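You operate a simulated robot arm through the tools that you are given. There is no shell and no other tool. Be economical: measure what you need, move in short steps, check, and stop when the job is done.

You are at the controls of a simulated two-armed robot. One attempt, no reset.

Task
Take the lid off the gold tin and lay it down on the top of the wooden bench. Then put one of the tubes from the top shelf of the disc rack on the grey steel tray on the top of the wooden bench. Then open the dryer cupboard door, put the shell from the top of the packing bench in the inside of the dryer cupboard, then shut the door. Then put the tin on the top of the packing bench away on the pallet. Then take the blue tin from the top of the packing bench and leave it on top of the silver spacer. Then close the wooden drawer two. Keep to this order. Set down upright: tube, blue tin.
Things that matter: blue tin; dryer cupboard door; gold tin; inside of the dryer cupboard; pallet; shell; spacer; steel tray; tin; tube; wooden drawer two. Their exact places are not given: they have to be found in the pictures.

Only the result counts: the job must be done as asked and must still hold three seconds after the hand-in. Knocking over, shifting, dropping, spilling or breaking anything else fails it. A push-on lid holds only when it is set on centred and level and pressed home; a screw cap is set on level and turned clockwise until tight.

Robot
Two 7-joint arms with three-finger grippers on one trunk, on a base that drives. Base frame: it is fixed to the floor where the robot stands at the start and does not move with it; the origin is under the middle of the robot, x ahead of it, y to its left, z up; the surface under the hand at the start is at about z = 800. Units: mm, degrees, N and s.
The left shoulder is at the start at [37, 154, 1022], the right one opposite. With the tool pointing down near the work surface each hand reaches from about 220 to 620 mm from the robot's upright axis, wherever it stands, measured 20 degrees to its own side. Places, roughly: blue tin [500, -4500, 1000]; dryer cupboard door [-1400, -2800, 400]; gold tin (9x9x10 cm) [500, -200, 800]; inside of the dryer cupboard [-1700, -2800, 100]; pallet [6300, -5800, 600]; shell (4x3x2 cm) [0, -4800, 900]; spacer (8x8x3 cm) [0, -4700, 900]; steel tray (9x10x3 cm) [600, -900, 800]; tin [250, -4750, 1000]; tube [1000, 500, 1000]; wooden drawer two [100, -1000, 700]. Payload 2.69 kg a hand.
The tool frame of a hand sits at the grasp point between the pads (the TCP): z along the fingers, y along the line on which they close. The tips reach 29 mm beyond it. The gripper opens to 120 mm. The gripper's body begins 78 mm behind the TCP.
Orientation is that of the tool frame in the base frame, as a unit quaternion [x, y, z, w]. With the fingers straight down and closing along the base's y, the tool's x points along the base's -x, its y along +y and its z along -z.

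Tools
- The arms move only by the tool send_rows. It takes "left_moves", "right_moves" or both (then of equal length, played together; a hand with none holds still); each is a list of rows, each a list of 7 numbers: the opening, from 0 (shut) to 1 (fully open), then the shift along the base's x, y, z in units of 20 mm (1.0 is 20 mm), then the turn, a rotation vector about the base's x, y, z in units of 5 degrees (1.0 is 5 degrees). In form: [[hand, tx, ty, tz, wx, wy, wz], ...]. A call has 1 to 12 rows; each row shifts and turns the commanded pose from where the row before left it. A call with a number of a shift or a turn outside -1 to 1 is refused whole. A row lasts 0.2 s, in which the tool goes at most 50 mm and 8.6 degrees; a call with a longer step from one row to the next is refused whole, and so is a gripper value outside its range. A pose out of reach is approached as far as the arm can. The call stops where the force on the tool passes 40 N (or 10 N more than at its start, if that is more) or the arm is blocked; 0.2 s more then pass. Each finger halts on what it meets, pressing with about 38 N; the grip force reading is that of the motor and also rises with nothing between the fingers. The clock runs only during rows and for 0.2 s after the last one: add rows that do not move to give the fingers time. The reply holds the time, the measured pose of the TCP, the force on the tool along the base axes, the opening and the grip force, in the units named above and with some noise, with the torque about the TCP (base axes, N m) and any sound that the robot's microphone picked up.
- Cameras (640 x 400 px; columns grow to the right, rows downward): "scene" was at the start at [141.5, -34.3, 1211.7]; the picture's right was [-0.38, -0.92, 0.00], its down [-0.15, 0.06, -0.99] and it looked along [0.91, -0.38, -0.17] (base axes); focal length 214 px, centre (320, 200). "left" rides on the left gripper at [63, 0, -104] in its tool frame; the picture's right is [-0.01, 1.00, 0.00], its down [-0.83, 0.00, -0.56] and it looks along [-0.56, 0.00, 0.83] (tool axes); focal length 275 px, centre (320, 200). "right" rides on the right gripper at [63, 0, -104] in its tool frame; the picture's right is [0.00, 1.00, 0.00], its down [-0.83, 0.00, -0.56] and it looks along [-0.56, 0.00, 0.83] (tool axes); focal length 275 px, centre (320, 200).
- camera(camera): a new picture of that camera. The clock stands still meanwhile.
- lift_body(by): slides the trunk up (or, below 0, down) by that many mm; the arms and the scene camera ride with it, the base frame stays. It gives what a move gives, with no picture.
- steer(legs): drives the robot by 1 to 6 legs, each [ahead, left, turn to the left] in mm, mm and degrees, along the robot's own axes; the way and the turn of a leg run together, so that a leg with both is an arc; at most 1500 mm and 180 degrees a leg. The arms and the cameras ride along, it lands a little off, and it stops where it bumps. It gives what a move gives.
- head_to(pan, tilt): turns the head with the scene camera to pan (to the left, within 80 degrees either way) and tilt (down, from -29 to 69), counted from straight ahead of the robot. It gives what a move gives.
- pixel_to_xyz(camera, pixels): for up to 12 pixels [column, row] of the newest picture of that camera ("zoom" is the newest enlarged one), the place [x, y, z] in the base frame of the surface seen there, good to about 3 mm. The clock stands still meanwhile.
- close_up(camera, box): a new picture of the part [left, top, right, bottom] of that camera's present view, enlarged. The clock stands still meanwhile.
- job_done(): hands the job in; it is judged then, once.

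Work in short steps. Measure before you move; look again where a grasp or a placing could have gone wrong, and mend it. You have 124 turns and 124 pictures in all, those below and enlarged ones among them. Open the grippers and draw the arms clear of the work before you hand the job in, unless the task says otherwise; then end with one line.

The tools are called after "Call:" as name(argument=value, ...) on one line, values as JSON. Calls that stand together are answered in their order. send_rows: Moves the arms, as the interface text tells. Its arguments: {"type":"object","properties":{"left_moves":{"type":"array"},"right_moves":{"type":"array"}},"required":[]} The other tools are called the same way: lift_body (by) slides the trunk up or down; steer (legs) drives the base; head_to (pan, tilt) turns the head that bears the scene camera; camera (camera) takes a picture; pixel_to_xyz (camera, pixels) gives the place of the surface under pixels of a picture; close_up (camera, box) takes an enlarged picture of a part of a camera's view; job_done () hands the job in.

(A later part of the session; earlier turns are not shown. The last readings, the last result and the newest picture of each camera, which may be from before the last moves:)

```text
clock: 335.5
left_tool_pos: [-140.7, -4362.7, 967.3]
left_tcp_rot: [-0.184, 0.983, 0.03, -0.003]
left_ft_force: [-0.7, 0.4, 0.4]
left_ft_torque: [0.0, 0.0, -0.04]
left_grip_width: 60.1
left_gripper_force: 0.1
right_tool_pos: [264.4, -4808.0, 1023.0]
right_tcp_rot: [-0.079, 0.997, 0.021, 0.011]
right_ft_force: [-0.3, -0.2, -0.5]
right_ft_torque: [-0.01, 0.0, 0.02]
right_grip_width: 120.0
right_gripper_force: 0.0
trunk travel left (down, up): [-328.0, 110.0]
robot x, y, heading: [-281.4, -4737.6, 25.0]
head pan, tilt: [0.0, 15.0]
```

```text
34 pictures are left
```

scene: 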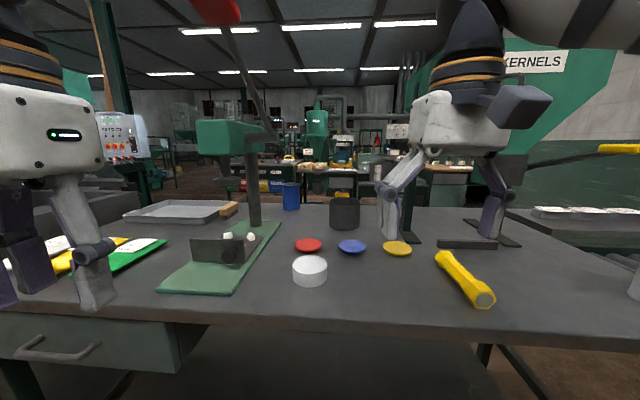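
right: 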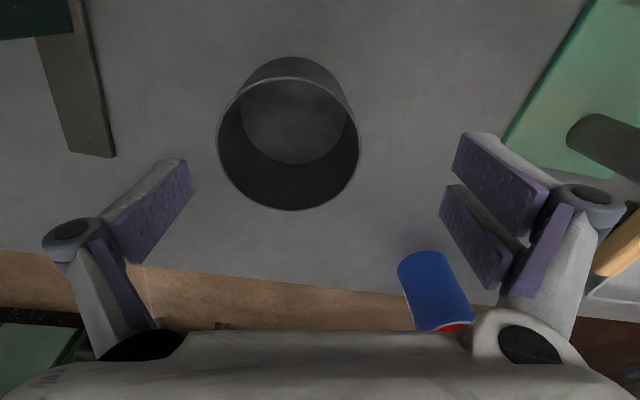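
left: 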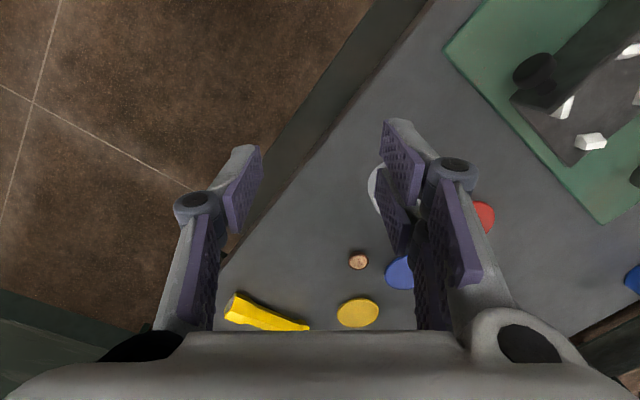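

Within reach now. I centre over the tin and descend.

Call:
send_rows(right_moves=[[1, 0.6, -0.35, 0, 0, 0, 0], [1, 0.6, -0.35, 0, 0, 0, 0], [1, 0, 0, -0.8, 0, 0, 0], [1, 0, 0, -0.8, 0, 0, 0], [1, 0, 0, 0, 0, 0, 0]])

Call:
camera(camera="right")

```text
clock: 336.7
left_tool_pos: [-140.2, -4363.0, 968.2]
left_tcp_rot: [-0.185, 0.982, 0.029, -0.003]
left_ft_force: [0.3, -0.1, -0.3]
left_ft_torque: [0.01, 0.0, -0.01]
left_grip_width: 59.8
left_gripper_force: 0.1
right_tool_pos: [290.2, -4820.2, 990.7]
right_tcp_rot: [-0.078, 0.997, 0.021, 0.011]
right_ft_force: [0.3, 1.8, 0.8]
right_ft_torque: [0.01, -0.02, 0.0]
right_grip_width: 119.9
right_gripper_force: 0.2
trunk travel left (down, up): [-328.0, 110.0]
robot x, y, heading: [-281.0, -4740.7, 24.9]
head pan, tilt: [0.0, 15.0]
```

```text
33 pictures are left
```

right: 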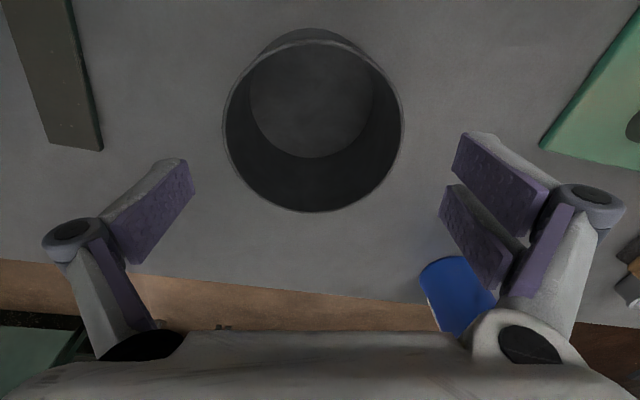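

I verify the rim's centre once more.

Call:
pixel_to_xyz(camera="right", pixels=[[226, 130], [400, 125], [313, 210], [313, 31], [310, 209]])

```text
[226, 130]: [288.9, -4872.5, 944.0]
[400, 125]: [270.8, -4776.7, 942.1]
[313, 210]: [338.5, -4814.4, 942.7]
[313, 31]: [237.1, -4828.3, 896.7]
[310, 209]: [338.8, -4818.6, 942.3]
```

Centre (288,-4824). I adjust and descend to z≈922, then close.

Call:
send_rows(right_moves=[[1, -0.1, -0.2, 0, 0, 0, 0], [1, 0, 0, -0.8, 0, 0, 0], [1, 0, 0, -0.8, 0, 0, 0], [1, 0, 0, -0.9, 0, 0, 0], [1, 0, 0, -0.9, 0, 0, 0], [1, 0, 0, 0, 0, 0, 0], [0.7, 0, 0, 0, 0, 0, 0], [0.7, 0, 0, 0, 0, 0, 0], [0.7, 0, 0, 0, 0, 0, 0]])

Call:
camera(camera="right")

```text
clock: 338.7
left_tool_pos: [-141.5, -4362.4, 966.5]
left_tcp_rot: [-0.184, 0.983, 0.029, -0.004]
left_ft_force: [-0.1, -0.7, 0.4]
left_ft_torque: [0.01, -0.03, 0.01]
left_grip_width: 60.0
left_gripper_force: 0.0
right_tool_pos: [288.3, -4823.7, 924.1]
right_tcp_rot: [-0.079, 0.997, 0.021, 0.011]
right_ft_force: [1.7, 1.8, 9.5]
right_ft_torque: [-0.43, -0.19, 0.08]
right_grip_width: 99.9
right_gripper_force: 37.8
trunk travel left (down, up): [-328.0, 110.0]
robot x, y, heading: [-281.2, -4738.9, 24.9]
head pan, tilt: [0.0, 15.0]
```

```text
32 pictures are left
```

right: 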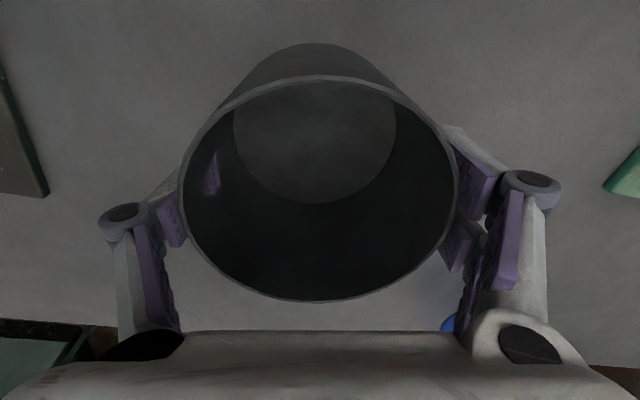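

Gripped (100 mm, 38 N). I lift and check the hold.

Call:
send_rows(right_moves=[[0.6, 0, 0, 0.5, 0, 0, 0], [0.6, 0, 0, 0.8, 0, 0, 0], [0.6, 0, 0, 1, 0, 0, 0], [0.6, 0, 0, 1, 0, 0, 0], [0.6, 0, 0, 1, 0, 0, 0], [0.6, 0, 0, 0, 0, 0, 0]])

Call:
steer(legs=[[-362, 169, 0]])

Call:
head_to(pan=-30, tilt=10)

Call:
camera(camera="scene")

```text
clock: 340.1
left_tool_pos: [-140.6, -4363.5, 968.2]
left_tcp_rot: [-0.184, 0.982, 0.03, -0.005]
left_ft_force: [0.6, -0.2, 0.6]
left_ft_torque: [-0.04, 0.02, 0.0]
left_grip_width: 60.0
left_gripper_force: 0.1
right_tool_pos: [287.6, -4825.3, 1008.0]
right_tcp_rot: [-0.078, 0.997, 0.023, 0.009]
right_ft_force: [0.1, -0.4, -0.8]
right_ft_torque: [-0.02, -0.01, 0.0]
right_grip_width: 99.4
right_gripper_force: 37.6
trunk travel left (down, up): [-328.0, 110.0]
robot x, y, heading: [-278.5, -4738.5, 24.8]
head pan, tilt: [0.0, 15.0]
```

```text
clock: 342.6
left_tool_pos: [-541.4, -4355.2, 963.0]
left_tcp_rot: [-0.184, 0.983, 0.025, -0.005]
left_ft_force: [0.5, -0.6, 0.7]
left_ft_torque: [-0.01, -0.02, 0.01]
left_grip_width: 60.0
left_gripper_force: 0.1
right_tool_pos: [-114.3, -4817.6, 1009.4]
right_tcp_rot: [-0.076, 0.997, 0.018, 0.01]
right_ft_force: [0.3, 0.0, -1.4]
right_ft_torque: [-0.01, -0.01, 0.02]
right_grip_width: 99.5
right_gripper_force: 37.9
trunk travel left (down, up): [-328.0, 110.0]
robot x, y, heading: [-676.6, -4740.1, 24.7]
head pan, tilt: [0.0, 15.0]
```

```text
clock: 343.6
left_tool_pos: [-540.0, -4355.5, 964.5]
left_tcp_rot: [-0.184, 0.983, 0.024, -0.006]
left_ft_force: [-0.2, -0.5, -0.8]
left_ft_torque: [0.02, 0.02, -0.01]
left_grip_width: 59.9
left_gripper_force: 0.1
right_tool_pos: [-112.7, -4816.6, 1008.7]
right_tcp_rot: [-0.076, 0.997, 0.017, 0.009]
right_ft_force: [-0.3, 0.2, -1.9]
right_ft_torque: [0.02, 0.02, 0.01]
right_grip_width: 99.2
right_gripper_force: 38.4
trunk travel left (down, up): [-328.0, 110.0]
robot x, y, heading: [-678.9, -4741.9, 24.6]
head pan, tilt: [-30.0, 10.0]
```

```text
31 pictures are left
```

scene: 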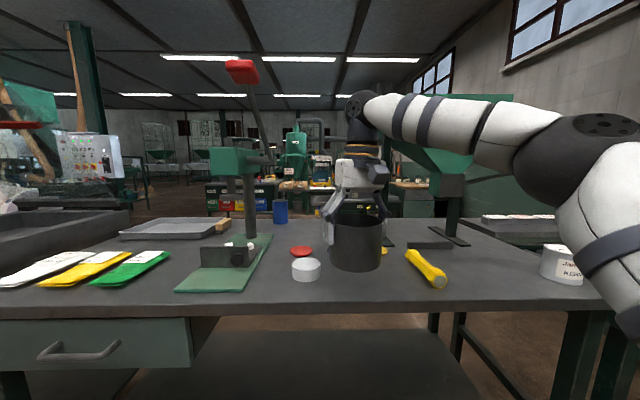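

The tin is held well. I drive around via the y≈-2750 aisle to the east side and look toward the pallet.

Call:
steer(legs=[[0, 0, -24.6], [-170, 995, 0], [0, 995, 0], [1175, 0, 0], [1175, 0, 0]])

Call:
head_to(pan=-10, tilt=8)

Call:
camera(camera="scene")

Call:
head_to(pan=-55, tilt=8)

Call:
camera(camera="scene")

Call:
pixel_to_xyz(camera="scene", pixels=[[100, 230], [160, 230], [220, 230], [280, 230], [340, 230], [400, 260], [150, 270], [250, 270], [350, 270], [60, 200], [200, 200], [300, 200]])

```text
clock: 371.4
left_tool_pos: [1773.4, -2506.4, 962.8]
left_tcp_rot: [0.04, 0.999, 0.025, 0.0]
left_ft_force: [0.9, 0.2, 0.1]
left_ft_torque: [0.03, 0.0, -0.03]
left_grip_width: 59.9
left_gripper_force: 0.0
right_tool_pos: [1957.3, -3109.1, 1009.2]
right_tcp_rot: [0.147, 0.989, 0.015, 0.011]
right_ft_force: [0.6, -0.4, -1.1]
right_ft_torque: [0.01, 0.04, 0.02]
right_grip_width: 99.0
right_gripper_force: 38.1
trunk travel left (down, up): [-328.0, 110.0]
robot x, y, heading: [1482.6, -2792.2, -1.2]
head pan, tilt: [-30.0, 10.0]
```

```text
clock: 372.2
left_tool_pos: [1772.2, -2507.4, 963.5]
left_tcp_rot: [0.04, 0.999, 0.026, 0.0]
left_ft_force: [0.4, -0.3, -0.5]
left_ft_torque: [0.0, -0.04, 0.0]
left_grip_width: 59.8
left_gripper_force: 0.0
right_tool_pos: [1957.6, -3108.5, 1008.4]
right_tcp_rot: [0.147, 0.989, 0.015, 0.012]
right_ft_force: [0.1, -0.5, -2.2]
right_ft_torque: [-0.01, -0.02, 0.02]
right_grip_width: 99.3
right_gripper_force: 38.5
trunk travel left (down, up): [-328.0, 110.0]
robot x, y, heading: [1481.5, -2793.1, -1.1]
head pan, tilt: [-10.0, 8.0]
```

```text
30 pictures are left
```

scene: 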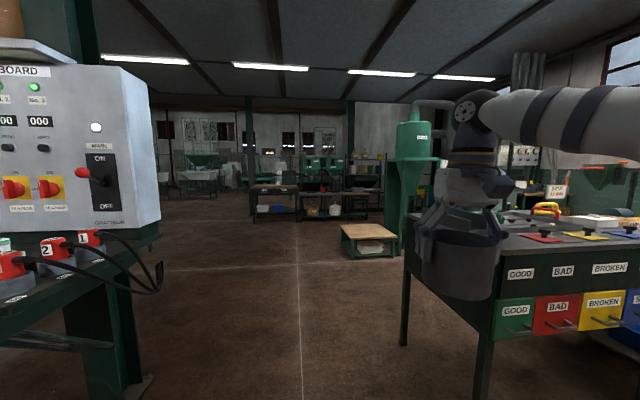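

```text
clock: 373.3
left_tool_pos: [1773.0, -2505.7, 964.4]
left_tcp_rot: [0.04, 0.999, 0.025, 0.0]
left_ft_force: [0.3, 0.2, -0.6]
left_ft_torque: [0.0, 0.03, 0.01]
left_grip_width: 59.9
left_gripper_force: 0.1
right_tool_pos: [1957.3, -3109.8, 1008.6]
right_tcp_rot: [0.147, 0.989, 0.015, 0.012]
right_ft_force: [-0.1, 0.2, -2.0]
right_ft_torque: [0.01, 0.01, -0.04]
right_grip_width: 98.9
right_gripper_force: 38.1
trunk travel left (down, up): [-328.0, 110.0]
robot x, y, heading: [1481.7, -2793.2, -0.9]
head pan, tilt: [-55.0, 8.0]
```

```text
29 pictures are left
```

scene: 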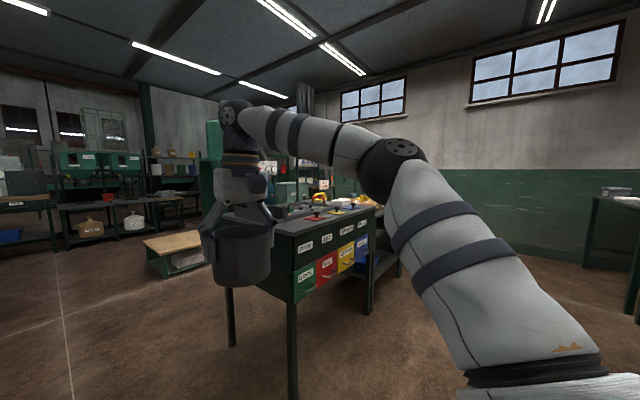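

```text
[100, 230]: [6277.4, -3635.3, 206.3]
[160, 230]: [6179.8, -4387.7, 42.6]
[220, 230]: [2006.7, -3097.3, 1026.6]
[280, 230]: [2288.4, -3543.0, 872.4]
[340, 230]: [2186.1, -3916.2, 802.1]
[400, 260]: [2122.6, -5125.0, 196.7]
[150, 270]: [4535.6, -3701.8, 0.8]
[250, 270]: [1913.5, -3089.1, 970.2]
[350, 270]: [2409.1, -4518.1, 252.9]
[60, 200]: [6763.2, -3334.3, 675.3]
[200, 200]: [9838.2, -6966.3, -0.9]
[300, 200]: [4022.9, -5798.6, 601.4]
```

A sorting bench blocks the diagonal; the aisle ahead is clear. I drive east to x≈4200 and look toward the pallet.

Call:
steer(legs=[[1400, -50, 1], [1350, 0, 0]])

Call:
head_to(pan=-72, tilt=12)

Call:
camera(camera="scene")

Call:
pixel_to_xyz(camera="scene", pixels=[[40, 200], [100, 200], [160, 200], [220, 200], [280, 200], [340, 200], [100, 240], [200, 240], [300, 240], [400, 240], [60, 280], [250, 290]])

Call:
head_to(pan=-25, tilt=12)

Call:
camera(camera="scene")

Call:
pixel_to_xyz(camera="scene", pixels=[[200, 240], [260, 240], [320, 240], [380, 240], [440, 240], [500, 240], [560, 240], [620, 240], [320, 280], [380, 210], [560, 200], [620, 200]])

```text
clock: 386.6
left_tool_pos: [4503.3, -2564.0, 964.3]
left_tcp_rot: [0.029, 0.999, 0.025, 0.0]
left_ft_force: [0.8, -0.2, 0.2]
left_ft_torque: [0.04, -0.03, -0.02]
left_grip_width: 59.9
left_gripper_force: 0.1
right_tool_pos: [4700.5, -3162.3, 1008.9]
right_tcp_rot: [0.137, 0.99, 0.015, 0.012]
right_ft_force: [-0.2, 0.5, -1.2]
right_ft_torque: [0.0, 0.05, -0.01]
right_grip_width: 98.8
right_gripper_force: 38.2
trunk travel left (down, up): [-328.0, 110.0]
robot x, y, heading: [4218.2, -2852.7, 0.4]
head pan, tilt: [-55.0, 8.0]
```

```text
clock: 387.4
left_tool_pos: [4502.8, -2563.8, 964.2]
left_tcp_rot: [0.029, 0.999, 0.026, -0.001]
left_ft_force: [0.2, -0.5, 0.0]
left_ft_torque: [0.04, 0.0, -0.01]
left_grip_width: 60.1
left_gripper_force: 0.1
right_tool_pos: [4701.9, -3161.4, 1008.4]
right_tcp_rot: [0.136, 0.99, 0.015, 0.011]
right_ft_force: [0.7, 0.2, -0.9]
right_ft_torque: [-0.02, 0.01, 0.01]
right_grip_width: 98.9
right_gripper_force: 37.8
trunk travel left (down, up): [-328.0, 110.0]
robot x, y, heading: [4219.4, -2856.1, 0.5]
head pan, tilt: [-72.0, 12.0]
```

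```text
28 pictures are left
```

scene: 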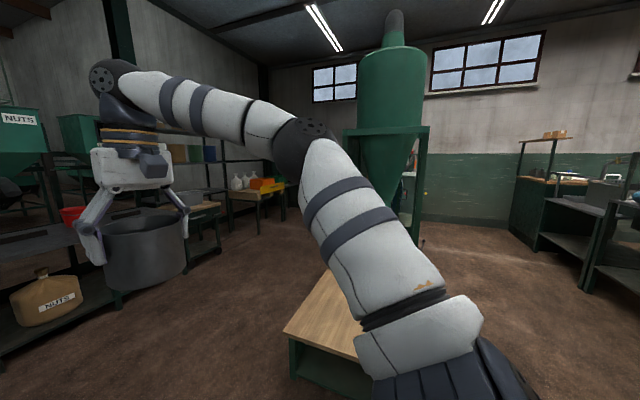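

```text
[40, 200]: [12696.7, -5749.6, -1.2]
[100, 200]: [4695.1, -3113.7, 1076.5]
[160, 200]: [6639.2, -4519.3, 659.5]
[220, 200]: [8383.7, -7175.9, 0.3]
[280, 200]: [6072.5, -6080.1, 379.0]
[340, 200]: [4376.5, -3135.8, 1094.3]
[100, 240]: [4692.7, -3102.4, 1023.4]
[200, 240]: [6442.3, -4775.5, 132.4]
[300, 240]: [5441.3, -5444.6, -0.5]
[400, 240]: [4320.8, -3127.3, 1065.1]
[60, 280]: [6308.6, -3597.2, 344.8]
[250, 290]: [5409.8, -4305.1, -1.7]
```

```text
clock: 388.6
left_tool_pos: [4504.0, -2564.2, 964.2]
left_tcp_rot: [0.029, 0.999, 0.024, 0.0]
left_ft_force: [-0.6, 0.0, 0.7]
left_ft_torque: [-0.02, 0.02, 0.03]
left_grip_width: 60.2
left_gripper_force: 0.1
right_tool_pos: [4701.2, -3161.9, 1008.3]
right_tcp_rot: [0.137, 0.99, 0.015, 0.011]
right_ft_force: [-0.5, 0.1, -1.7]
right_ft_torque: [-0.01, -0.05, 0.0]
right_grip_width: 98.9
right_gripper_force: 37.6
trunk travel left (down, up): [-328.0, 110.0]
robot x, y, heading: [4217.3, -2851.3, 0.5]
head pan, tilt: [-25.0, 12.0]
```

```text
27 pictures are left
```

scene: 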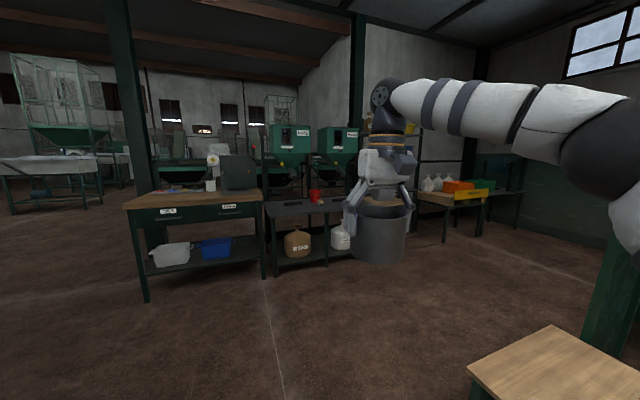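

```text
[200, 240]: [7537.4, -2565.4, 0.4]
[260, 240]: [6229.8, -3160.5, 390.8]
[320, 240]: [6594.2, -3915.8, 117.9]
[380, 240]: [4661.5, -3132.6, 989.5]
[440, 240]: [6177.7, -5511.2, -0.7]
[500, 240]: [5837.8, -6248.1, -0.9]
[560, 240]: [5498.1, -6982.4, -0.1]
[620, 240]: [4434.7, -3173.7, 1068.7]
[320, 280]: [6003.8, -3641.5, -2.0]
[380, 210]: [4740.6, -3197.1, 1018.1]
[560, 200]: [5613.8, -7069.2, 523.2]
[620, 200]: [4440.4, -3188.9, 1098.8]
```

A table with crates stands near (6100,-6000), matching the pallet's rough place. I enlarge it and drive closer: east to x≈5500, then south.

Call:
close_up(camera="scene", box=[400, 150, 540, 250])

Call:
steer(legs=[[1270, 0, 0], [0, -1000, 0], [0, -1000, 0]])

Call:
head_to(pan=-60, tilt=15)

Call:
camera(camera="scene")

Call:
pixel_to_xyz(camera="scene", pixels=[[100, 200], [150, 200], [200, 200], [250, 200], [300, 200], [350, 200], [100, 230], [150, 230], [200, 230], [250, 230], [300, 230], [350, 230]])

```text
4.00 times, centred on (470, 200) of scene
```

zoom: 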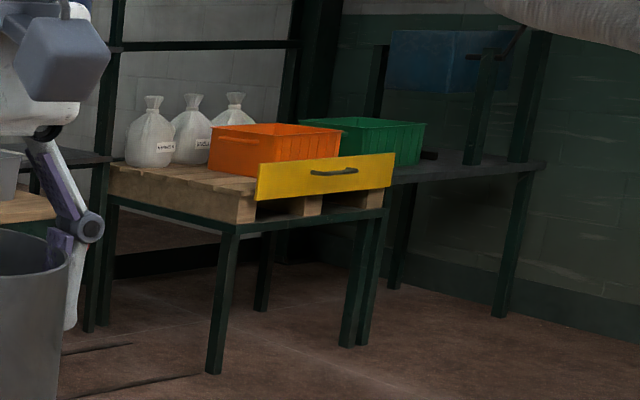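

```text
clock: 410.1
left_tool_pos: [5749.6, -4566.1, 963.9]
left_tcp_rot: [0.037, 0.999, 0.026, 0.0]
left_ft_force: [0.0, 0.4, 0.0]
left_ft_torque: [-0.01, 0.0, 0.03]
left_grip_width: 60.0
left_gripper_force: 0.0
right_tool_pos: [5936.9, -5167.8, 1008.8]
right_tcp_rot: [0.145, 0.989, 0.015, 0.012]
right_ft_force: [-0.2, -1.0, -1.2]
right_ft_torque: [0.01, 0.02, 0.01]
right_grip_width: 98.7
right_gripper_force: 38.0
trunk travel left (down, up): [-328.0, 110.0]
robot x, y, heading: [5459.1, -4853.1, -0.6]
head pan, tilt: [-25.0, 12.0]
```

```text
clock: 411.1
left_tool_pos: [5749.7, -4566.4, 964.9]
left_tcp_rot: [0.037, 0.999, 0.026, 0.0]
left_ft_force: [0.0, -0.1, 0.5]
left_ft_torque: [-0.02, -0.03, 0.0]
left_grip_width: 60.3
left_gripper_force: 0.1
right_tool_pos: [5937.5, -5167.3, 1008.1]
right_tcp_rot: [0.144, 0.989, 0.014, 0.012]
right_ft_force: [0.2, 0.3, -0.8]
right_ft_torque: [0.0, 0.01, -0.02]
right_grip_width: 98.7
right_gripper_force: 38.1
trunk travel left (down, up): [-328.0, 110.0]
robot x, y, heading: [5459.1, -4854.9, -0.6]
head pan, tilt: [-60.0, 15.0]
```

```text
25 pictures are left
```

scene: 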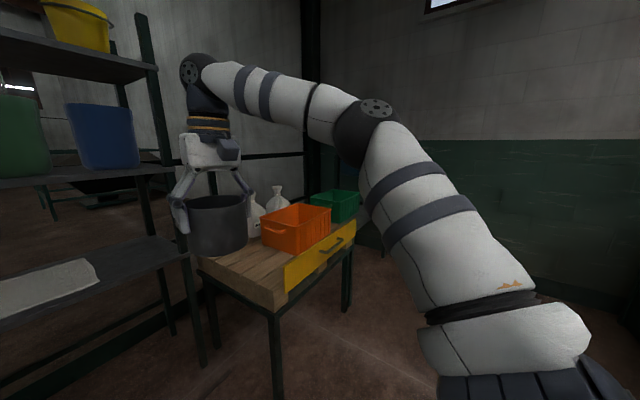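

```text
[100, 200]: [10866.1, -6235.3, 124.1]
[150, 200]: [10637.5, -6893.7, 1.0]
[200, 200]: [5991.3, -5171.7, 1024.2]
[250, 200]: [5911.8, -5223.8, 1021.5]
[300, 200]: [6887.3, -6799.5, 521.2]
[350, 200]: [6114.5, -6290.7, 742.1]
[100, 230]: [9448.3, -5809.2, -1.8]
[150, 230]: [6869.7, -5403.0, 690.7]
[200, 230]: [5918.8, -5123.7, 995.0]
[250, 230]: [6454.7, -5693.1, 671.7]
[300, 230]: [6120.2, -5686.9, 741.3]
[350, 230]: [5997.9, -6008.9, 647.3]
```

The pallet lies on a table with its top near z≈670; the front-left part at (240,265) is free wood. I measure it.

Call:
close_up(camera="scene", box=[180, 190, 370, 320])

Call:
pixel_to_xyz(camera="scene", pixels=[[232, 258], [250, 270], [270, 285], [283, 296], [262, 248], [285, 258], [215, 265], [290, 245], [265, 225], [330, 225], [205, 255], [192, 300]])

```text
3.08 times, centred on (275, 255) of scene
```

zoom: 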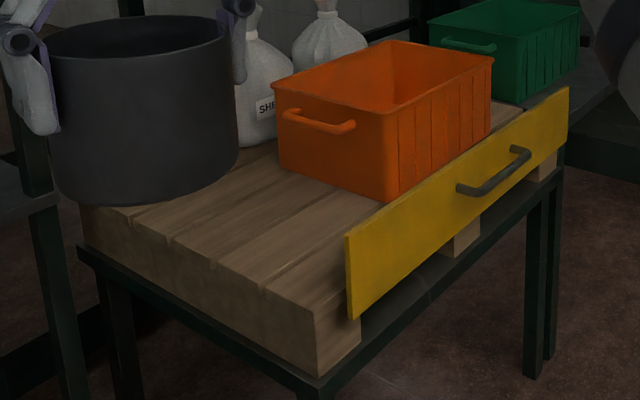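

```text
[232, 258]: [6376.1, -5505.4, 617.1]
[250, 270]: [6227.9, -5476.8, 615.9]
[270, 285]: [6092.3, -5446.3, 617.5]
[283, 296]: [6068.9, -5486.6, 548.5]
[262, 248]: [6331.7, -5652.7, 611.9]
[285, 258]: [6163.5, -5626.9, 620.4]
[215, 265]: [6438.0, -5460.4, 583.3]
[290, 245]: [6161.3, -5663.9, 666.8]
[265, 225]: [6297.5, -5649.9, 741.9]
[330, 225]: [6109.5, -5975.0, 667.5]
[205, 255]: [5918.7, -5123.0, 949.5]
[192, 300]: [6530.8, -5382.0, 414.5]
```

Pallet top is z≈617, free strip around (6225,-5535) in front of the orange crate. I drive so the tin is above it, lower the trunk 280 mm and look.

Call:
steer(legs=[[292, -365, 0.6]])

Call:
lift_body(by=-260)

Call:
head_to(pan=-40, tilt=25)

Call:
camera(camera="scene")

Call:
camera(camera="right")

```text
clock: 414.5
left_tool_pos: [6036.0, -4929.5, 963.6]
left_tcp_rot: [0.028, 0.999, 0.025, 0.0]
left_ft_force: [0.2, 0.0, -0.2]
left_ft_torque: [0.02, 0.01, 0.0]
left_grip_width: 59.9
left_gripper_force: 0.0
right_tool_pos: [6234.0, -5527.8, 1007.7]
right_tcp_rot: [0.136, 0.991, 0.015, 0.011]
right_ft_force: [-0.2, 0.0, -1.2]
right_ft_torque: [-0.01, 0.0, -0.05]
right_grip_width: 99.0
right_gripper_force: 38.7
trunk travel left (down, up): [-328.0, 110.0]
robot x, y, heading: [5746.2, -5222.4, 0.1]
head pan, tilt: [-60.0, 15.0]
```

```text
clock: 417.1
left_tool_pos: [6088.2, -4930.2, 628.2]
left_tcp_rot: [0.032, 0.988, 0.019, -0.148]
left_ft_force: [-0.3, 0.2, -0.3]
left_ft_torque: [0.04, 0.0, 0.01]
left_grip_width: 60.0
left_gripper_force: 0.1
right_tool_pos: [6264.9, -5527.2, 697.1]
right_tcp_rot: [0.136, 0.99, 0.007, -0.04]
right_ft_force: [-0.8, -1.0, -1.0]
right_ft_torque: [0.0, 0.01, -0.02]
right_grip_width: 98.6
right_gripper_force: 38.7
trunk travel left (down, up): [-68.0, 370.0]
robot x, y, heading: [5747.5, -5219.8, 0.3]
head pan, tilt: [-60.0, 15.0]
```

```text
clock: 418.0
left_tool_pos: [6087.1, -4930.0, 627.6]
left_tcp_rot: [0.032, 0.988, 0.02, -0.148]
left_ft_force: [1.0, -0.2, -0.3]
left_ft_torque: [0.01, 0.01, 0.02]
left_grip_width: 59.8
left_gripper_force: 0.0
right_tool_pos: [6264.7, -5526.9, 697.6]
right_tcp_rot: [0.136, 0.99, 0.007, -0.041]
right_ft_force: [0.7, 0.1, -0.4]
right_ft_torque: [0.04, -0.03, 0.0]
right_grip_width: 98.8
right_gripper_force: 38.1
trunk travel left (down, up): [-68.0, 370.0]
robot x, y, heading: [5750.0, -5221.9, 0.2]
head pan, tilt: [-40.0, 25.0]
```

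```text
23 pictures are left
```

scene: 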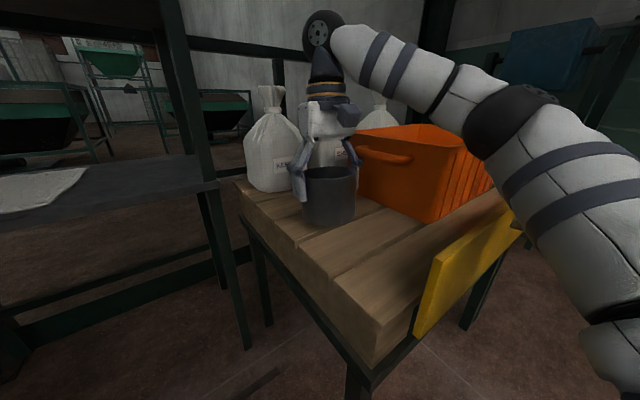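

```text
22 pictures are left
```

right: 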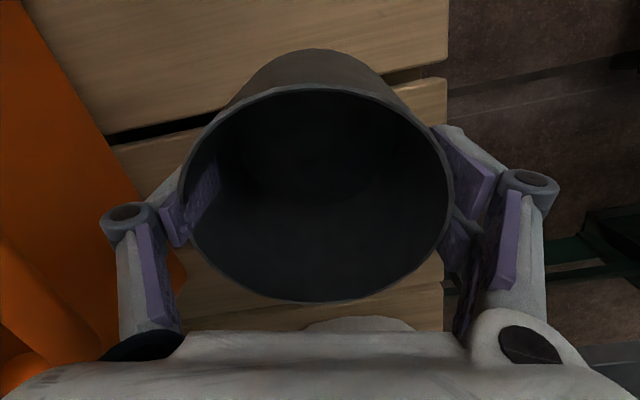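

The tin is ~16 mm above the pallet, slightly tilted and close to the crate. I shift it 38 mm back in x, level it, lower to contact, open and rise.

Call:
send_rows(right_moves=[[0.6, -1, 0, 0, 0, -0.46, 0], [0.6, -0.9, 0, 0, 0, -0.46, 0], [0.6, 0, 0, -0.3, 0, 0, 0], [0.6, 0, 0, -0.2, 0, 0, 0], [0.6, 0, 0, -0.1, 0, 0, 0], [0.6, 0, 0, -0.08, 0, 0, 0], [0.6, 0, 0, -0.08, 0, 0, 0], [0.6, 0, 0, 0, 0, 0, 0]])

Call:
camera(camera="scene")

Call:
send_rows(right_moves=[[0.6, 0, 0, -0.05, 0, 0, 0], [0.6, 0, 0, -0.05, 0, 0, 0], [0.6, 0, 0, 0, 0, 0, 0]])

```text
clock: 419.8
left_tool_pos: [6087.6, -4929.9, 628.4]
left_tcp_rot: [0.033, 0.988, 0.019, -0.147]
left_ft_force: [0.8, 1.2, 0.0]
left_ft_torque: [-0.02, 0.03, 0.01]
left_grip_width: 60.2
left_gripper_force: 0.0
right_tool_pos: [6227.0, -5527.0, 683.1]
right_tcp_rot: [0.136, 0.991, 0.013, 0.001]
right_ft_force: [1.0, -1.6, 13.0]
right_ft_torque: [-0.6, -0.63, -0.05]
right_grip_width: 98.7
right_gripper_force: 38.4
trunk travel left (down, up): [-68.0, 370.0]
robot x, y, heading: [5747.9, -5225.6, 0.2]
head pan, tilt: [-40.0, 25.0]
```

```text
21 pictures are left
```

scene: 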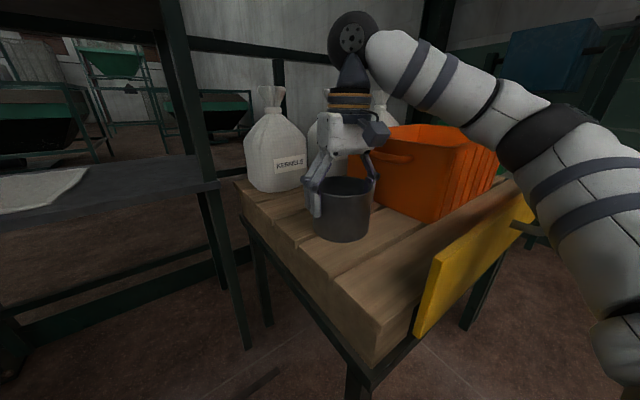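

```text
clock: 420.6
left_tool_pos: [6087.7, -4930.2, 627.9]
left_tcp_rot: [0.032, 0.988, 0.019, -0.147]
left_ft_force: [0.6, 0.1, 0.7]
left_ft_torque: [-0.01, 0.01, 0.02]
left_grip_width: 59.7
left_gripper_force: 0.1
right_tool_pos: [6225.6, -5526.9, 682.2]
right_tcp_rot: [0.136, 0.991, 0.013, 0.001]
right_ft_force: [-3.3, 2.6, 20.9]
right_ft_torque: [-0.52, -0.59, 0.0]
right_grip_width: 98.8
right_gripper_force: 37.8
trunk travel left (down, up): [-68.0, 370.0]
robot x, y, heading: [5751.5, -5224.8, 0.2]
head pan, tilt: [-40.0, 25.0]
```

The tin stands on the pallet (21 N contact). I open, rise, take a picture, raise the trunk and start the way back.

Call:
send_rows(right_moves=[[0.86, 0, 0, 0, 0, 0, 0], [0.92, 0, 0, 0, 0, 0, 0], [1, 0, 0, 0, 0, 0, 0], [1, 0, 0, 0, 0, 0, 0], [1, 0, 0, 0.5, 0, 0, 0], [1, 0, 0, 1, 0, 0, 0], [1, 0, 0, 1, 0, 0, 0], [1, 0, 0, 1, 0, 0, 0], [1, 0, 0, 1, 0, 0, 0], [1, 0, 0, 1, 0, 0, 0], [1, 0, 0, 1, 0, 0, 0]])

Call:
lift_body(by=320)

Call:
camera(camera="scene")

Call:
steer(legs=[[-290, 365, 0], [0, 1000, 0], [0, 1000, 0], [-1400, 0, 0], [-1400, 0, 0], [-1410, 0, 0]])

```text
clock: 423.0
left_tool_pos: [6087.8, -4930.2, 628.1]
left_tcp_rot: [0.032, 0.988, 0.02, -0.148]
left_ft_force: [0.3, -0.6, -0.2]
left_ft_torque: [0.0, 0.0, -0.02]
left_grip_width: 60.0
left_gripper_force: 0.1
right_tool_pos: [6243.4, -5511.6, 711.1]
right_tcp_rot: [0.136, 0.991, 0.013, 0.001]
right_ft_force: [-0.1, -0.2, -0.2]
right_ft_torque: [0.02, -0.05, -0.01]
right_grip_width: 120.1
right_gripper_force: 0.2
right hand out of reach, approached as far as the arm can: row 6, 7, 8, 9, 10, 11
trunk travel left (down, up): [-68.0, 370.0]
robot x, y, heading: [5751.3, -5218.4, 0.3]
head pan, tilt: [-40.0, 25.0]
```

```text
clock: 426.1
left_tool_pos: [6089.3, -4930.4, 947.8]
left_tcp_rot: [0.032, 0.988, 0.019, -0.148]
left_ft_force: [-0.3, -0.3, -0.6]
left_ft_torque: [0.02, 0.02, -0.01]
left_grip_width: 59.9
left_gripper_force: 0.0
right_tool_pos: [6242.7, -5512.6, 1029.3]
right_tcp_rot: [0.136, 0.991, 0.013, -0.002]
right_ft_force: [0.3, 0.0, -0.3]
right_ft_torque: [0.02, 0.03, 0.03]
right_grip_width: 119.9
right_gripper_force: 0.1
trunk travel left (down, up): [-388.0, 50.0]
robot x, y, heading: [5752.1, -5220.4, 0.4]
head pan, tilt: [-40.0, 25.0]
```

```text
20 pictures are left
```

scene: 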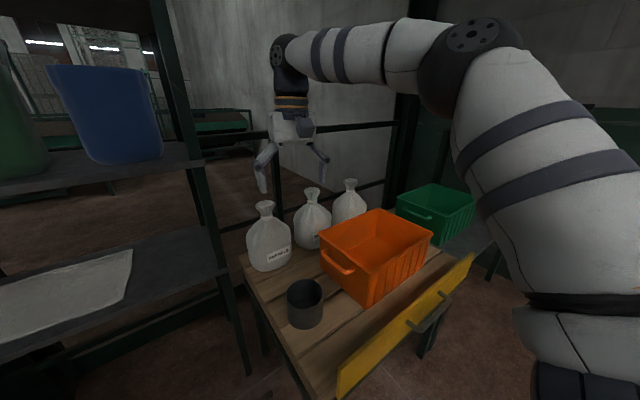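

```text
clock: 464.6
left_tool_pos: [1573.2, -2568.8, 947.9]
left_tcp_rot: [0.035, 0.988, 0.019, -0.148]
left_ft_force: [-0.2, -0.2, 0.0]
left_ft_torque: [-0.01, -0.02, -0.02]
left_grip_width: 60.1
left_gripper_force: 0.0
right_tool_pos: [1723.8, -3150.6, 1031.1]
right_tcp_rot: [0.139, 0.99, 0.013, 0.0]
right_ft_force: [-0.3, -0.3, 0.3]
right_ft_torque: [0.0, -0.04, 0.0]
right_grip_width: 120.0
right_gripper_force: 0.1
trunk travel left (down, up): [-388.0, 50.0]
robot x, y, heading: [1234.2, -2856.8, -0.2]
head pan, tilt: [-40.0, 25.0]
```

The tin stands on the pallet. I go to the east side of the packing bench, facing west, to pick the blue tin.

Call:
steer(legs=[[0, 0, 179.9], [0, 955, 0], [0, 955, 0], [190, 0, 0]])

Call:
head_to(pan=-5, tilt=25)

Call:
camera(camera="scene")

Call:
camera(camera="right")

```text
clock: 488.1
left_tool_pos: [722.5, -5056.9, 948.1]
left_tcp_rot: [0.988, -0.035, 0.147, 0.02]
left_ft_force: [0.2, 0.1, 0.7]
left_ft_torque: [-0.02, -0.07, 0.03]
left_grip_width: 60.0
left_gripper_force: 0.1
right_tool_pos: [570.6, -4475.5, 1030.0]
right_tcp_rot: [0.99, -0.139, 0.002, 0.012]
right_ft_force: [-0.3, 0.6, -0.5]
right_ft_torque: [-0.02, -0.03, -0.02]
right_grip_width: 120.1
right_gripper_force: 0.0
trunk travel left (down, up): [-388.0, 50.0]
robot x, y, heading: [1064.9, -4767.2, -179.9]
head pan, tilt: [-40.0, 25.0]
```

```text
clock: 489.1
left_tool_pos: [722.8, -5056.0, 949.0]
left_tcp_rot: [0.988, -0.035, 0.148, 0.02]
left_ft_force: [0.6, -0.4, 0.3]
left_ft_torque: [0.01, 0.0, -0.02]
left_grip_width: 59.8
left_gripper_force: 0.0
right_tool_pos: [571.4, -4474.4, 1031.2]
right_tcp_rot: [0.99, -0.139, 0.0, 0.012]
right_ft_force: [-0.1, 0.1, 0.4]
right_ft_torque: [0.0, 0.01, -0.02]
right_grip_width: 119.9
right_gripper_force: 0.1
trunk travel left (down, up): [-388.0, 50.0]
robot x, y, heading: [1059.4, -4768.7, -180.1]
head pan, tilt: [-5.0, 25.0]
```

```text
19 pictures are left
```

scene: 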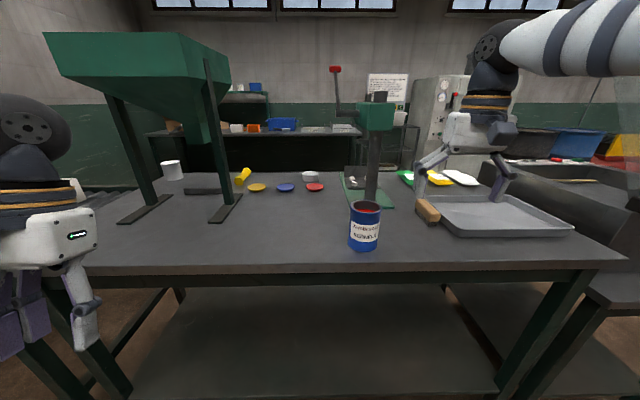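

```text
18 pictures are left
```

right: 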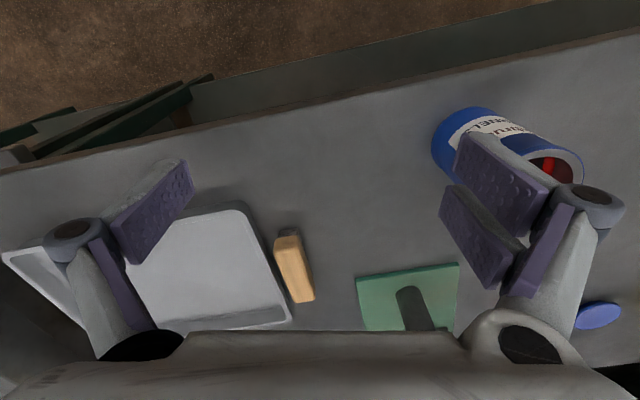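

Blue tin is at scene (365,225). I measure it and bring the right hand over it.

Call:
pixel_to_xyz(camera="scene", pixels=[[365, 201], [350, 205], [381, 208], [364, 214], [364, 247], [351, 235], [378, 235], [310, 175], [428, 212]])

Call:
send_rows(right_moves=[[0.9, -0.55, -0.888, 0, 0, 0, 0], [0.9, -0.55, -0.888, 0, 0, 0, 0], [0.9, -0.55, -0.888, 0, 0, 0, 0], [0.9, -0.55, -0.888, 0, 0, 0, 0], [0.9, -0.55, -0.888, 0, 0, 0, 0], [0.9, -0.55, -0.888, 0, 0, 0, 0], [0.9, -0.55, -0.888, 0, 0, 0, 0], [0.9, -0.55, -0.888, 0, 0, 0, 0], [0.9, 0, 0, 0, 0, 0, 0]])

Call:
camera(camera="right")

```text
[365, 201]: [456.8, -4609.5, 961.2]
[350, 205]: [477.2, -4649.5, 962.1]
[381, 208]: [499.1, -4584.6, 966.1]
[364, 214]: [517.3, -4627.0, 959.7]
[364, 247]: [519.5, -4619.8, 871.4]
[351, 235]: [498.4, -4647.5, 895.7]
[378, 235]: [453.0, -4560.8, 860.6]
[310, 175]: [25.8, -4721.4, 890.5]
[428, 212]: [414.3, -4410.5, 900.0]
```

```text
clock: 491.1
left_tool_pos: [722.9, -5057.1, 947.0]
left_tcp_rot: [0.988, -0.035, 0.147, 0.02]
left_ft_force: [0.6, 0.3, -0.7]
left_ft_torque: [0.02, -0.02, 0.01]
left_grip_width: 60.0
left_gripper_force: 0.1
right_tool_pos: [512.2, -4610.8, 1025.8]
right_tcp_rot: [0.99, -0.139, 0.0, 0.013]
right_ft_force: [-0.5, 0.9, 0.0]
right_ft_torque: [0.01, -0.02, 0.03]
right_grip_width: 107.9
right_gripper_force: 0.0
right hand out of reach, approached as far as the arm can: row 6, 7, 8
trunk travel left (down, up): [-388.0, 50.0]
robot x, y, heading: [1067.8, -4767.0, -180.0]
head pan, tilt: [-5.0, 25.0]
```

```text
17 pictures are left
```

right: 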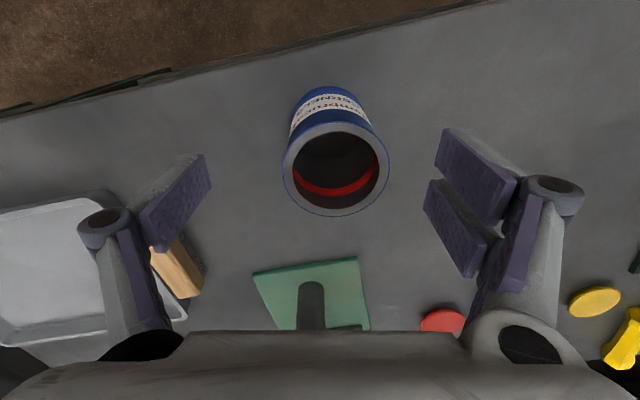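

Tin centre (487,-4616), top z 962. I drive 60 mm nearer, re-centre, descend with open fingers and close.

Call:
steer(legs=[[60, 0, 0]])

Call:
send_rows(right_moves=[[0.9, 0.8, 0, 0, 0, 0, 0], [0.9, 0.8, 0, 0, 0, 0, 0], [0.9, 0.8, 0, 0, 0, 0, 0], [0.9, 0.8, 0, 0, 0, 0, 0], [0.9, 0, 0, 0, 0, 0, 0]])

Call:
camera(camera="right")

Call:
pixel_to_xyz(camera="right", pixels=[[320, 150], [320, 120], [300, 130], [340, 130], [320, 100]])

```text
clock: 492.0
left_tool_pos: [662.3, -5056.4, 947.1]
left_tcp_rot: [0.988, -0.035, 0.148, 0.019]
left_ft_force: [-0.6, -1.1, 0.7]
left_ft_torque: [0.01, -0.07, -0.04]
left_grip_width: 59.9
left_gripper_force: 0.1
right_tool_pos: [452.4, -4610.9, 1024.3]
right_tcp_rot: [0.99, -0.139, 0.001, 0.013]
right_ft_force: [-0.3, 0.1, 0.3]
right_ft_torque: [0.0, 0.02, -0.01]
right_grip_width: 108.0
right_gripper_force: 0.0
trunk travel left (down, up): [-388.0, 50.0]
robot x, y, heading: [1003.2, -4766.9, -179.9]
head pan, tilt: [-5.0, 25.0]
```

```text
clock: 493.2
left_tool_pos: [664.7, -5056.6, 946.5]
left_tcp_rot: [0.988, -0.035, 0.148, 0.02]
left_ft_force: [-0.5, -0.8, 0.1]
left_ft_torque: [0.02, 0.03, -0.02]
left_grip_width: 60.0
left_gripper_force: 0.0
right_tool_pos: [516.5, -4610.1, 1025.1]
right_tcp_rot: [0.99, -0.139, 0.001, 0.013]
right_ft_force: [-0.6, 0.2, -0.4]
right_ft_torque: [0.0, -0.02, 0.02]
right_grip_width: 107.9
right_gripper_force: 0.0
trunk travel left (down, up): [-388.0, 50.0]
robot x, y, heading: [999.0, -4768.4, -180.2]
head pan, tilt: [-5.0, 25.0]
```

```text
16 pictures are left
```

right: 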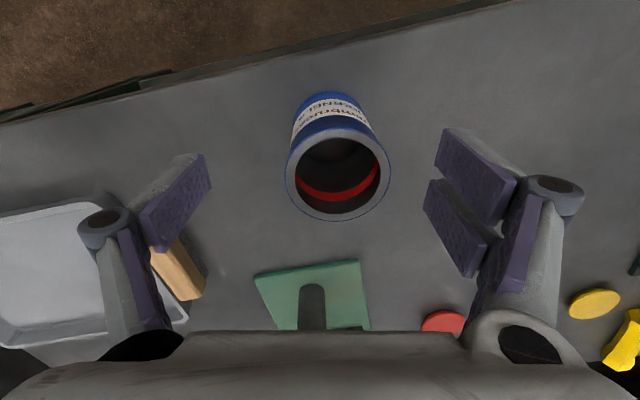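

```text
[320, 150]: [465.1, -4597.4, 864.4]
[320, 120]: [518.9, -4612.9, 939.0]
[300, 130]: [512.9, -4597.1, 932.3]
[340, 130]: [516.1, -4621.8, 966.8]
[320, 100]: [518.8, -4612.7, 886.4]
```

Now the hand is responsive at (516,-4610). I centre on (487,-4616), descend to z≈935, close, and lift gently.

Call:
send_rows(right_moves=[[0.9, -0.75, -0.15, 0, 0, 0, 0], [0.9, -0.73, -0.15, 0, 0, 0, 0], [0.9, 0, 0, -0.9, 0, 0, 0], [0.9, 0, 0, -0.9, 0, 0, 0], [0.9, 0, 0, -0.9, 0, 0, 0], [0.9, 0, 0, -0.9, 0, 0, 0], [0.9, 0, 0, -0.9, 0, 0, 0], [0.7, 0, 0, 0, 0, 0, 0], [0.3, 0, 0, 0, 0, 0, 0], [0.3, 0, 0, 0, 0, 0, 0], [0.3, 0, 0, 0, 0, 0, 0]])

Call:
send_rows(right_moves=[[0.3, 0, 0, 0.3, 0, 0, 0], [0.3, 0, 0, 0.6, 0, 0, 0], [0.3, 0, 0, 0.8, 0, 0, 0], [0.3, 0, 0, 0.8, 0, 0, 0], [0.3, 0, 0, 0.8, 0, 0, 0], [0.3, 0, 0, 0.8, 0, 0, 0]])

Call:
camera(camera="right")

Call:
camera(camera="scene")

```text
clock: 495.6
left_tool_pos: [663.5, -5057.6, 947.7]
left_tcp_rot: [0.988, -0.034, 0.148, 0.019]
left_ft_force: [-0.2, 0.0, -0.4]
left_ft_torque: [0.04, 0.04, -0.02]
left_grip_width: 60.0
left_gripper_force: 0.1
right_tool_pos: [486.5, -4617.7, 935.1]
right_tcp_rot: [0.99, -0.139, 0.0, 0.012]
right_ft_force: [0.2, 0.3, 1.3]
right_ft_torque: [0.1, 0.01, -0.02]
right_grip_width: 70.2
right_gripper_force: 38.1
trunk travel left (down, up): [-388.0, 50.0]
robot x, y, heading: [997.8, -4766.3, -180.0]
head pan, tilt: [-5.0, 25.0]
```

```text
clock: 497.0
left_tool_pos: [663.3, -5056.6, 947.3]
left_tcp_rot: [0.988, -0.035, 0.148, 0.019]
left_ft_force: [0.2, 0.3, -0.3]
left_ft_torque: [0.0, -0.02, 0.0]
left_grip_width: 60.5
left_gripper_force: 0.1
right_tool_pos: [486.4, -4617.4, 1017.3]
right_tcp_rot: [0.99, -0.139, 0.001, 0.013]
right_ft_force: [0.6, 0.7, -0.7]
right_ft_torque: [0.0, 0.01, 0.01]
right_grip_width: 70.5
right_gripper_force: 38.3
trunk travel left (down, up): [-388.0, 50.0]
robot x, y, heading: [1003.3, -4771.0, -180.0]
head pan, tilt: [-5.0, 25.0]
```

```text
15 pictures are left
```

right: 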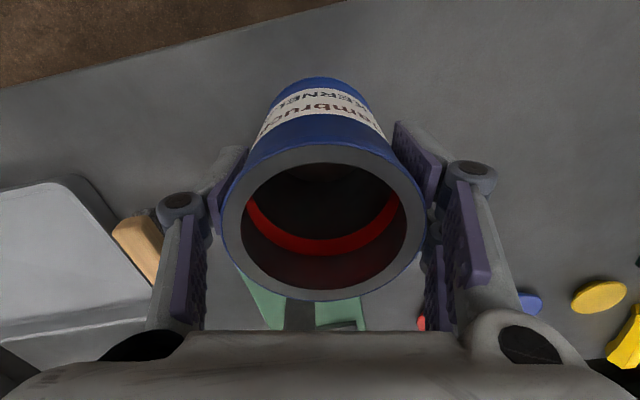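

```text
14 pictures are left
```

scene: 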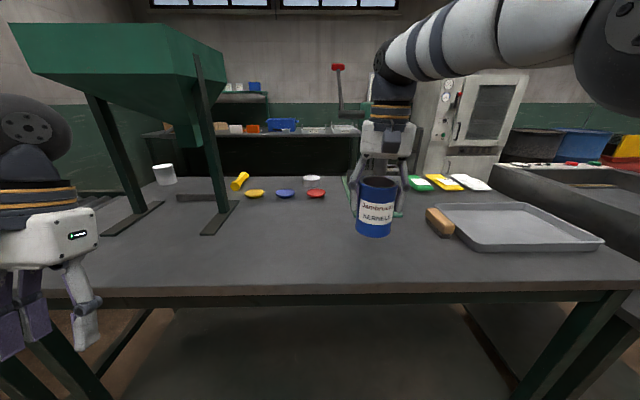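

The blue tin is held upright. I drive around to the west side of the packing bench.

Call:
steer(legs=[[-250, 0, 0], [0, -1000, 0], [0, -1000, 0], [975, 0, 0], [975, 0, 0], [0, 0, 180]])

Call:
steer(legs=[[0, -915, 0], [0, -910, 0], [100, 0, 0]])

Call:
head_to(pan=-10, tilt=20)

Call:
camera(camera="scene")

```text
clock: 530.6
left_tool_pos: [-350.3, -2490.3, 947.9]
left_tcp_rot: [0.049, 0.988, 0.022, -0.147]
left_ft_force: [0.1, 0.7, 0.0]
left_ft_torque: [0.04, 0.04, 0.06]
left_grip_width: 60.0
left_gripper_force: 0.0
right_tool_pos: [-186.3, -2936.8, 1017.7]
right_tcp_rot: [0.153, 0.988, 0.013, 0.0]
right_ft_force: [-0.4, -0.1, -1.2]
right_ft_torque: [-0.01, 0.0, 0.0]
right_grip_width: 69.6
right_gripper_force: 37.5
trunk travel left (down, up): [-388.0, 50.0]
robot x, y, heading: [-695.1, -2769.3, -1.9]
head pan, tilt: [-5.0, 25.0]
```

```text
clock: 545.7
left_tool_pos: [-302.5, -4317.9, 946.7]
left_tcp_rot: [0.047, 0.988, 0.022, -0.148]
left_ft_force: [0.0, -0.4, 0.0]
left_ft_torque: [-0.04, 0.02, 0.03]
left_grip_width: 60.0
left_gripper_force: 0.1
right_tool_pos: [-136.1, -4762.6, 1017.5]
right_tcp_rot: [0.15, 0.989, 0.012, -0.001]
right_ft_force: [-0.1, -0.4, -1.8]
right_ft_torque: [-0.02, 0.0, 0.0]
right_grip_width: 69.3
right_gripper_force: 38.1
trunk travel left (down, up): [-388.0, 50.0]
robot x, y, heading: [-648.8, -4601.4, -1.5]
head pan, tilt: [-5.0, 25.0]
```

```text
clock: 546.4
left_tool_pos: [-302.6, -4318.5, 947.3]
left_tcp_rot: [0.046, 0.988, 0.021, -0.147]
left_ft_force: [0.3, 1.1, 0.4]
left_ft_torque: [0.02, -0.01, -0.02]
left_grip_width: 60.3
left_gripper_force: 0.0
right_tool_pos: [-135.5, -4763.3, 1016.8]
right_tcp_rot: [0.151, 0.988, 0.012, 0.0]
right_ft_force: [-0.5, -0.5, 0.0]
right_ft_torque: [0.05, 0.01, -0.01]
right_grip_width: 69.1
right_gripper_force: 38.3
trunk travel left (down, up): [-388.0, 50.0]
robot x, y, heading: [-647.3, -4601.2, -1.0]
head pan, tilt: [-10.0, 20.0]
```

```text
13 pictures are left
```

scene: 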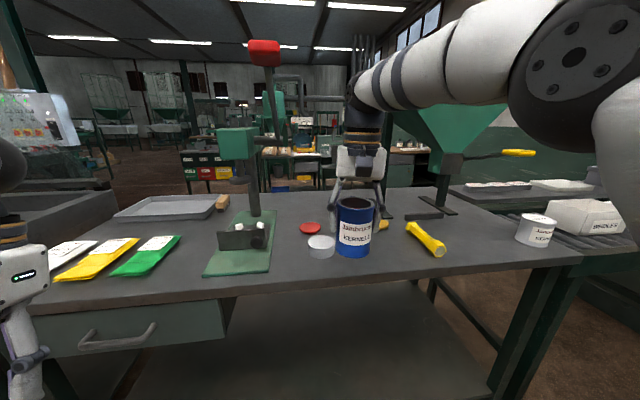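

I measure the spacer's top (around (321,241)).

Call:
pixel_to_xyz(camera="scene", pixels=[[321, 241], [309, 241], [333, 241], [321, 236], [321, 246], [321, 254], [311, 250], [315, 238], [328, 244], [325, 237]])

Call:
steer(legs=[[120, 0, 1]])

Call:
close_up(camera="scene", box=[240, 210, 400, 310])

Call:
camera(camera="right")

```text
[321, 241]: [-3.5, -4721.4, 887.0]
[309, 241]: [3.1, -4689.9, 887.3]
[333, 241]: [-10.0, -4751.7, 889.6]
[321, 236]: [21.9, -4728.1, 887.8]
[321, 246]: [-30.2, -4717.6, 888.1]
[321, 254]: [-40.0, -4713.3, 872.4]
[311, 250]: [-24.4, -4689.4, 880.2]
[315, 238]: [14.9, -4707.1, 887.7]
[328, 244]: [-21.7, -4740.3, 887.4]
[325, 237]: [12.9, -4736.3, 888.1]
```

```text
clock: 547.6
left_tool_pos: [-187.9, -4313.9, 948.1]
left_tcp_rot: [0.039, 0.988, 0.02, -0.148]
left_ft_force: [1.2, 1.0, -0.3]
left_ft_torque: [0.0, 0.0, -0.03]
left_grip_width: 60.0
left_gripper_force: 0.1
right_tool_pos: [-14.8, -4756.2, 1017.2]
right_tcp_rot: [0.143, 0.99, 0.013, 0.0]
right_ft_force: [0.3, 0.4, 0.2]
right_ft_torque: [-0.01, 0.04, -0.01]
right_grip_width: 69.0
right_gripper_force: 38.0
trunk travel left (down, up): [-388.0, 50.0]
robot x, y, heading: [-531.5, -4599.4, -0.6]
head pan, tilt: [-10.0, 20.0]
```

```text
4.00 times, centred on (320, 260) of scene
```

zoom: 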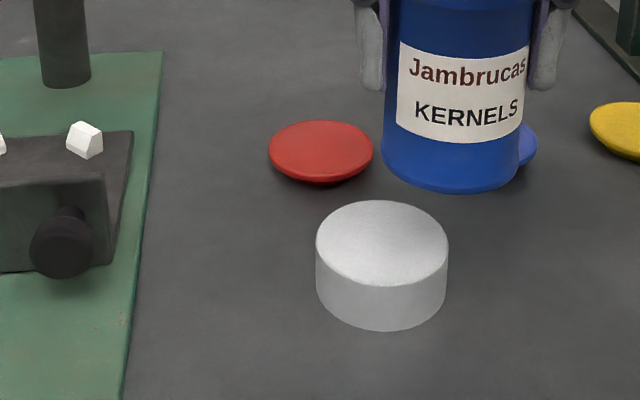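

```text
11 pictures are left
```

right: 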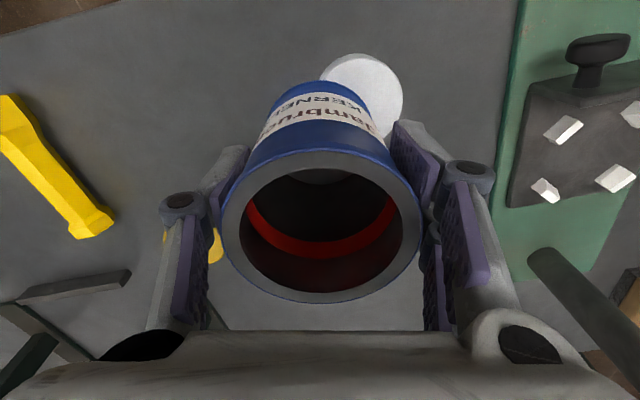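

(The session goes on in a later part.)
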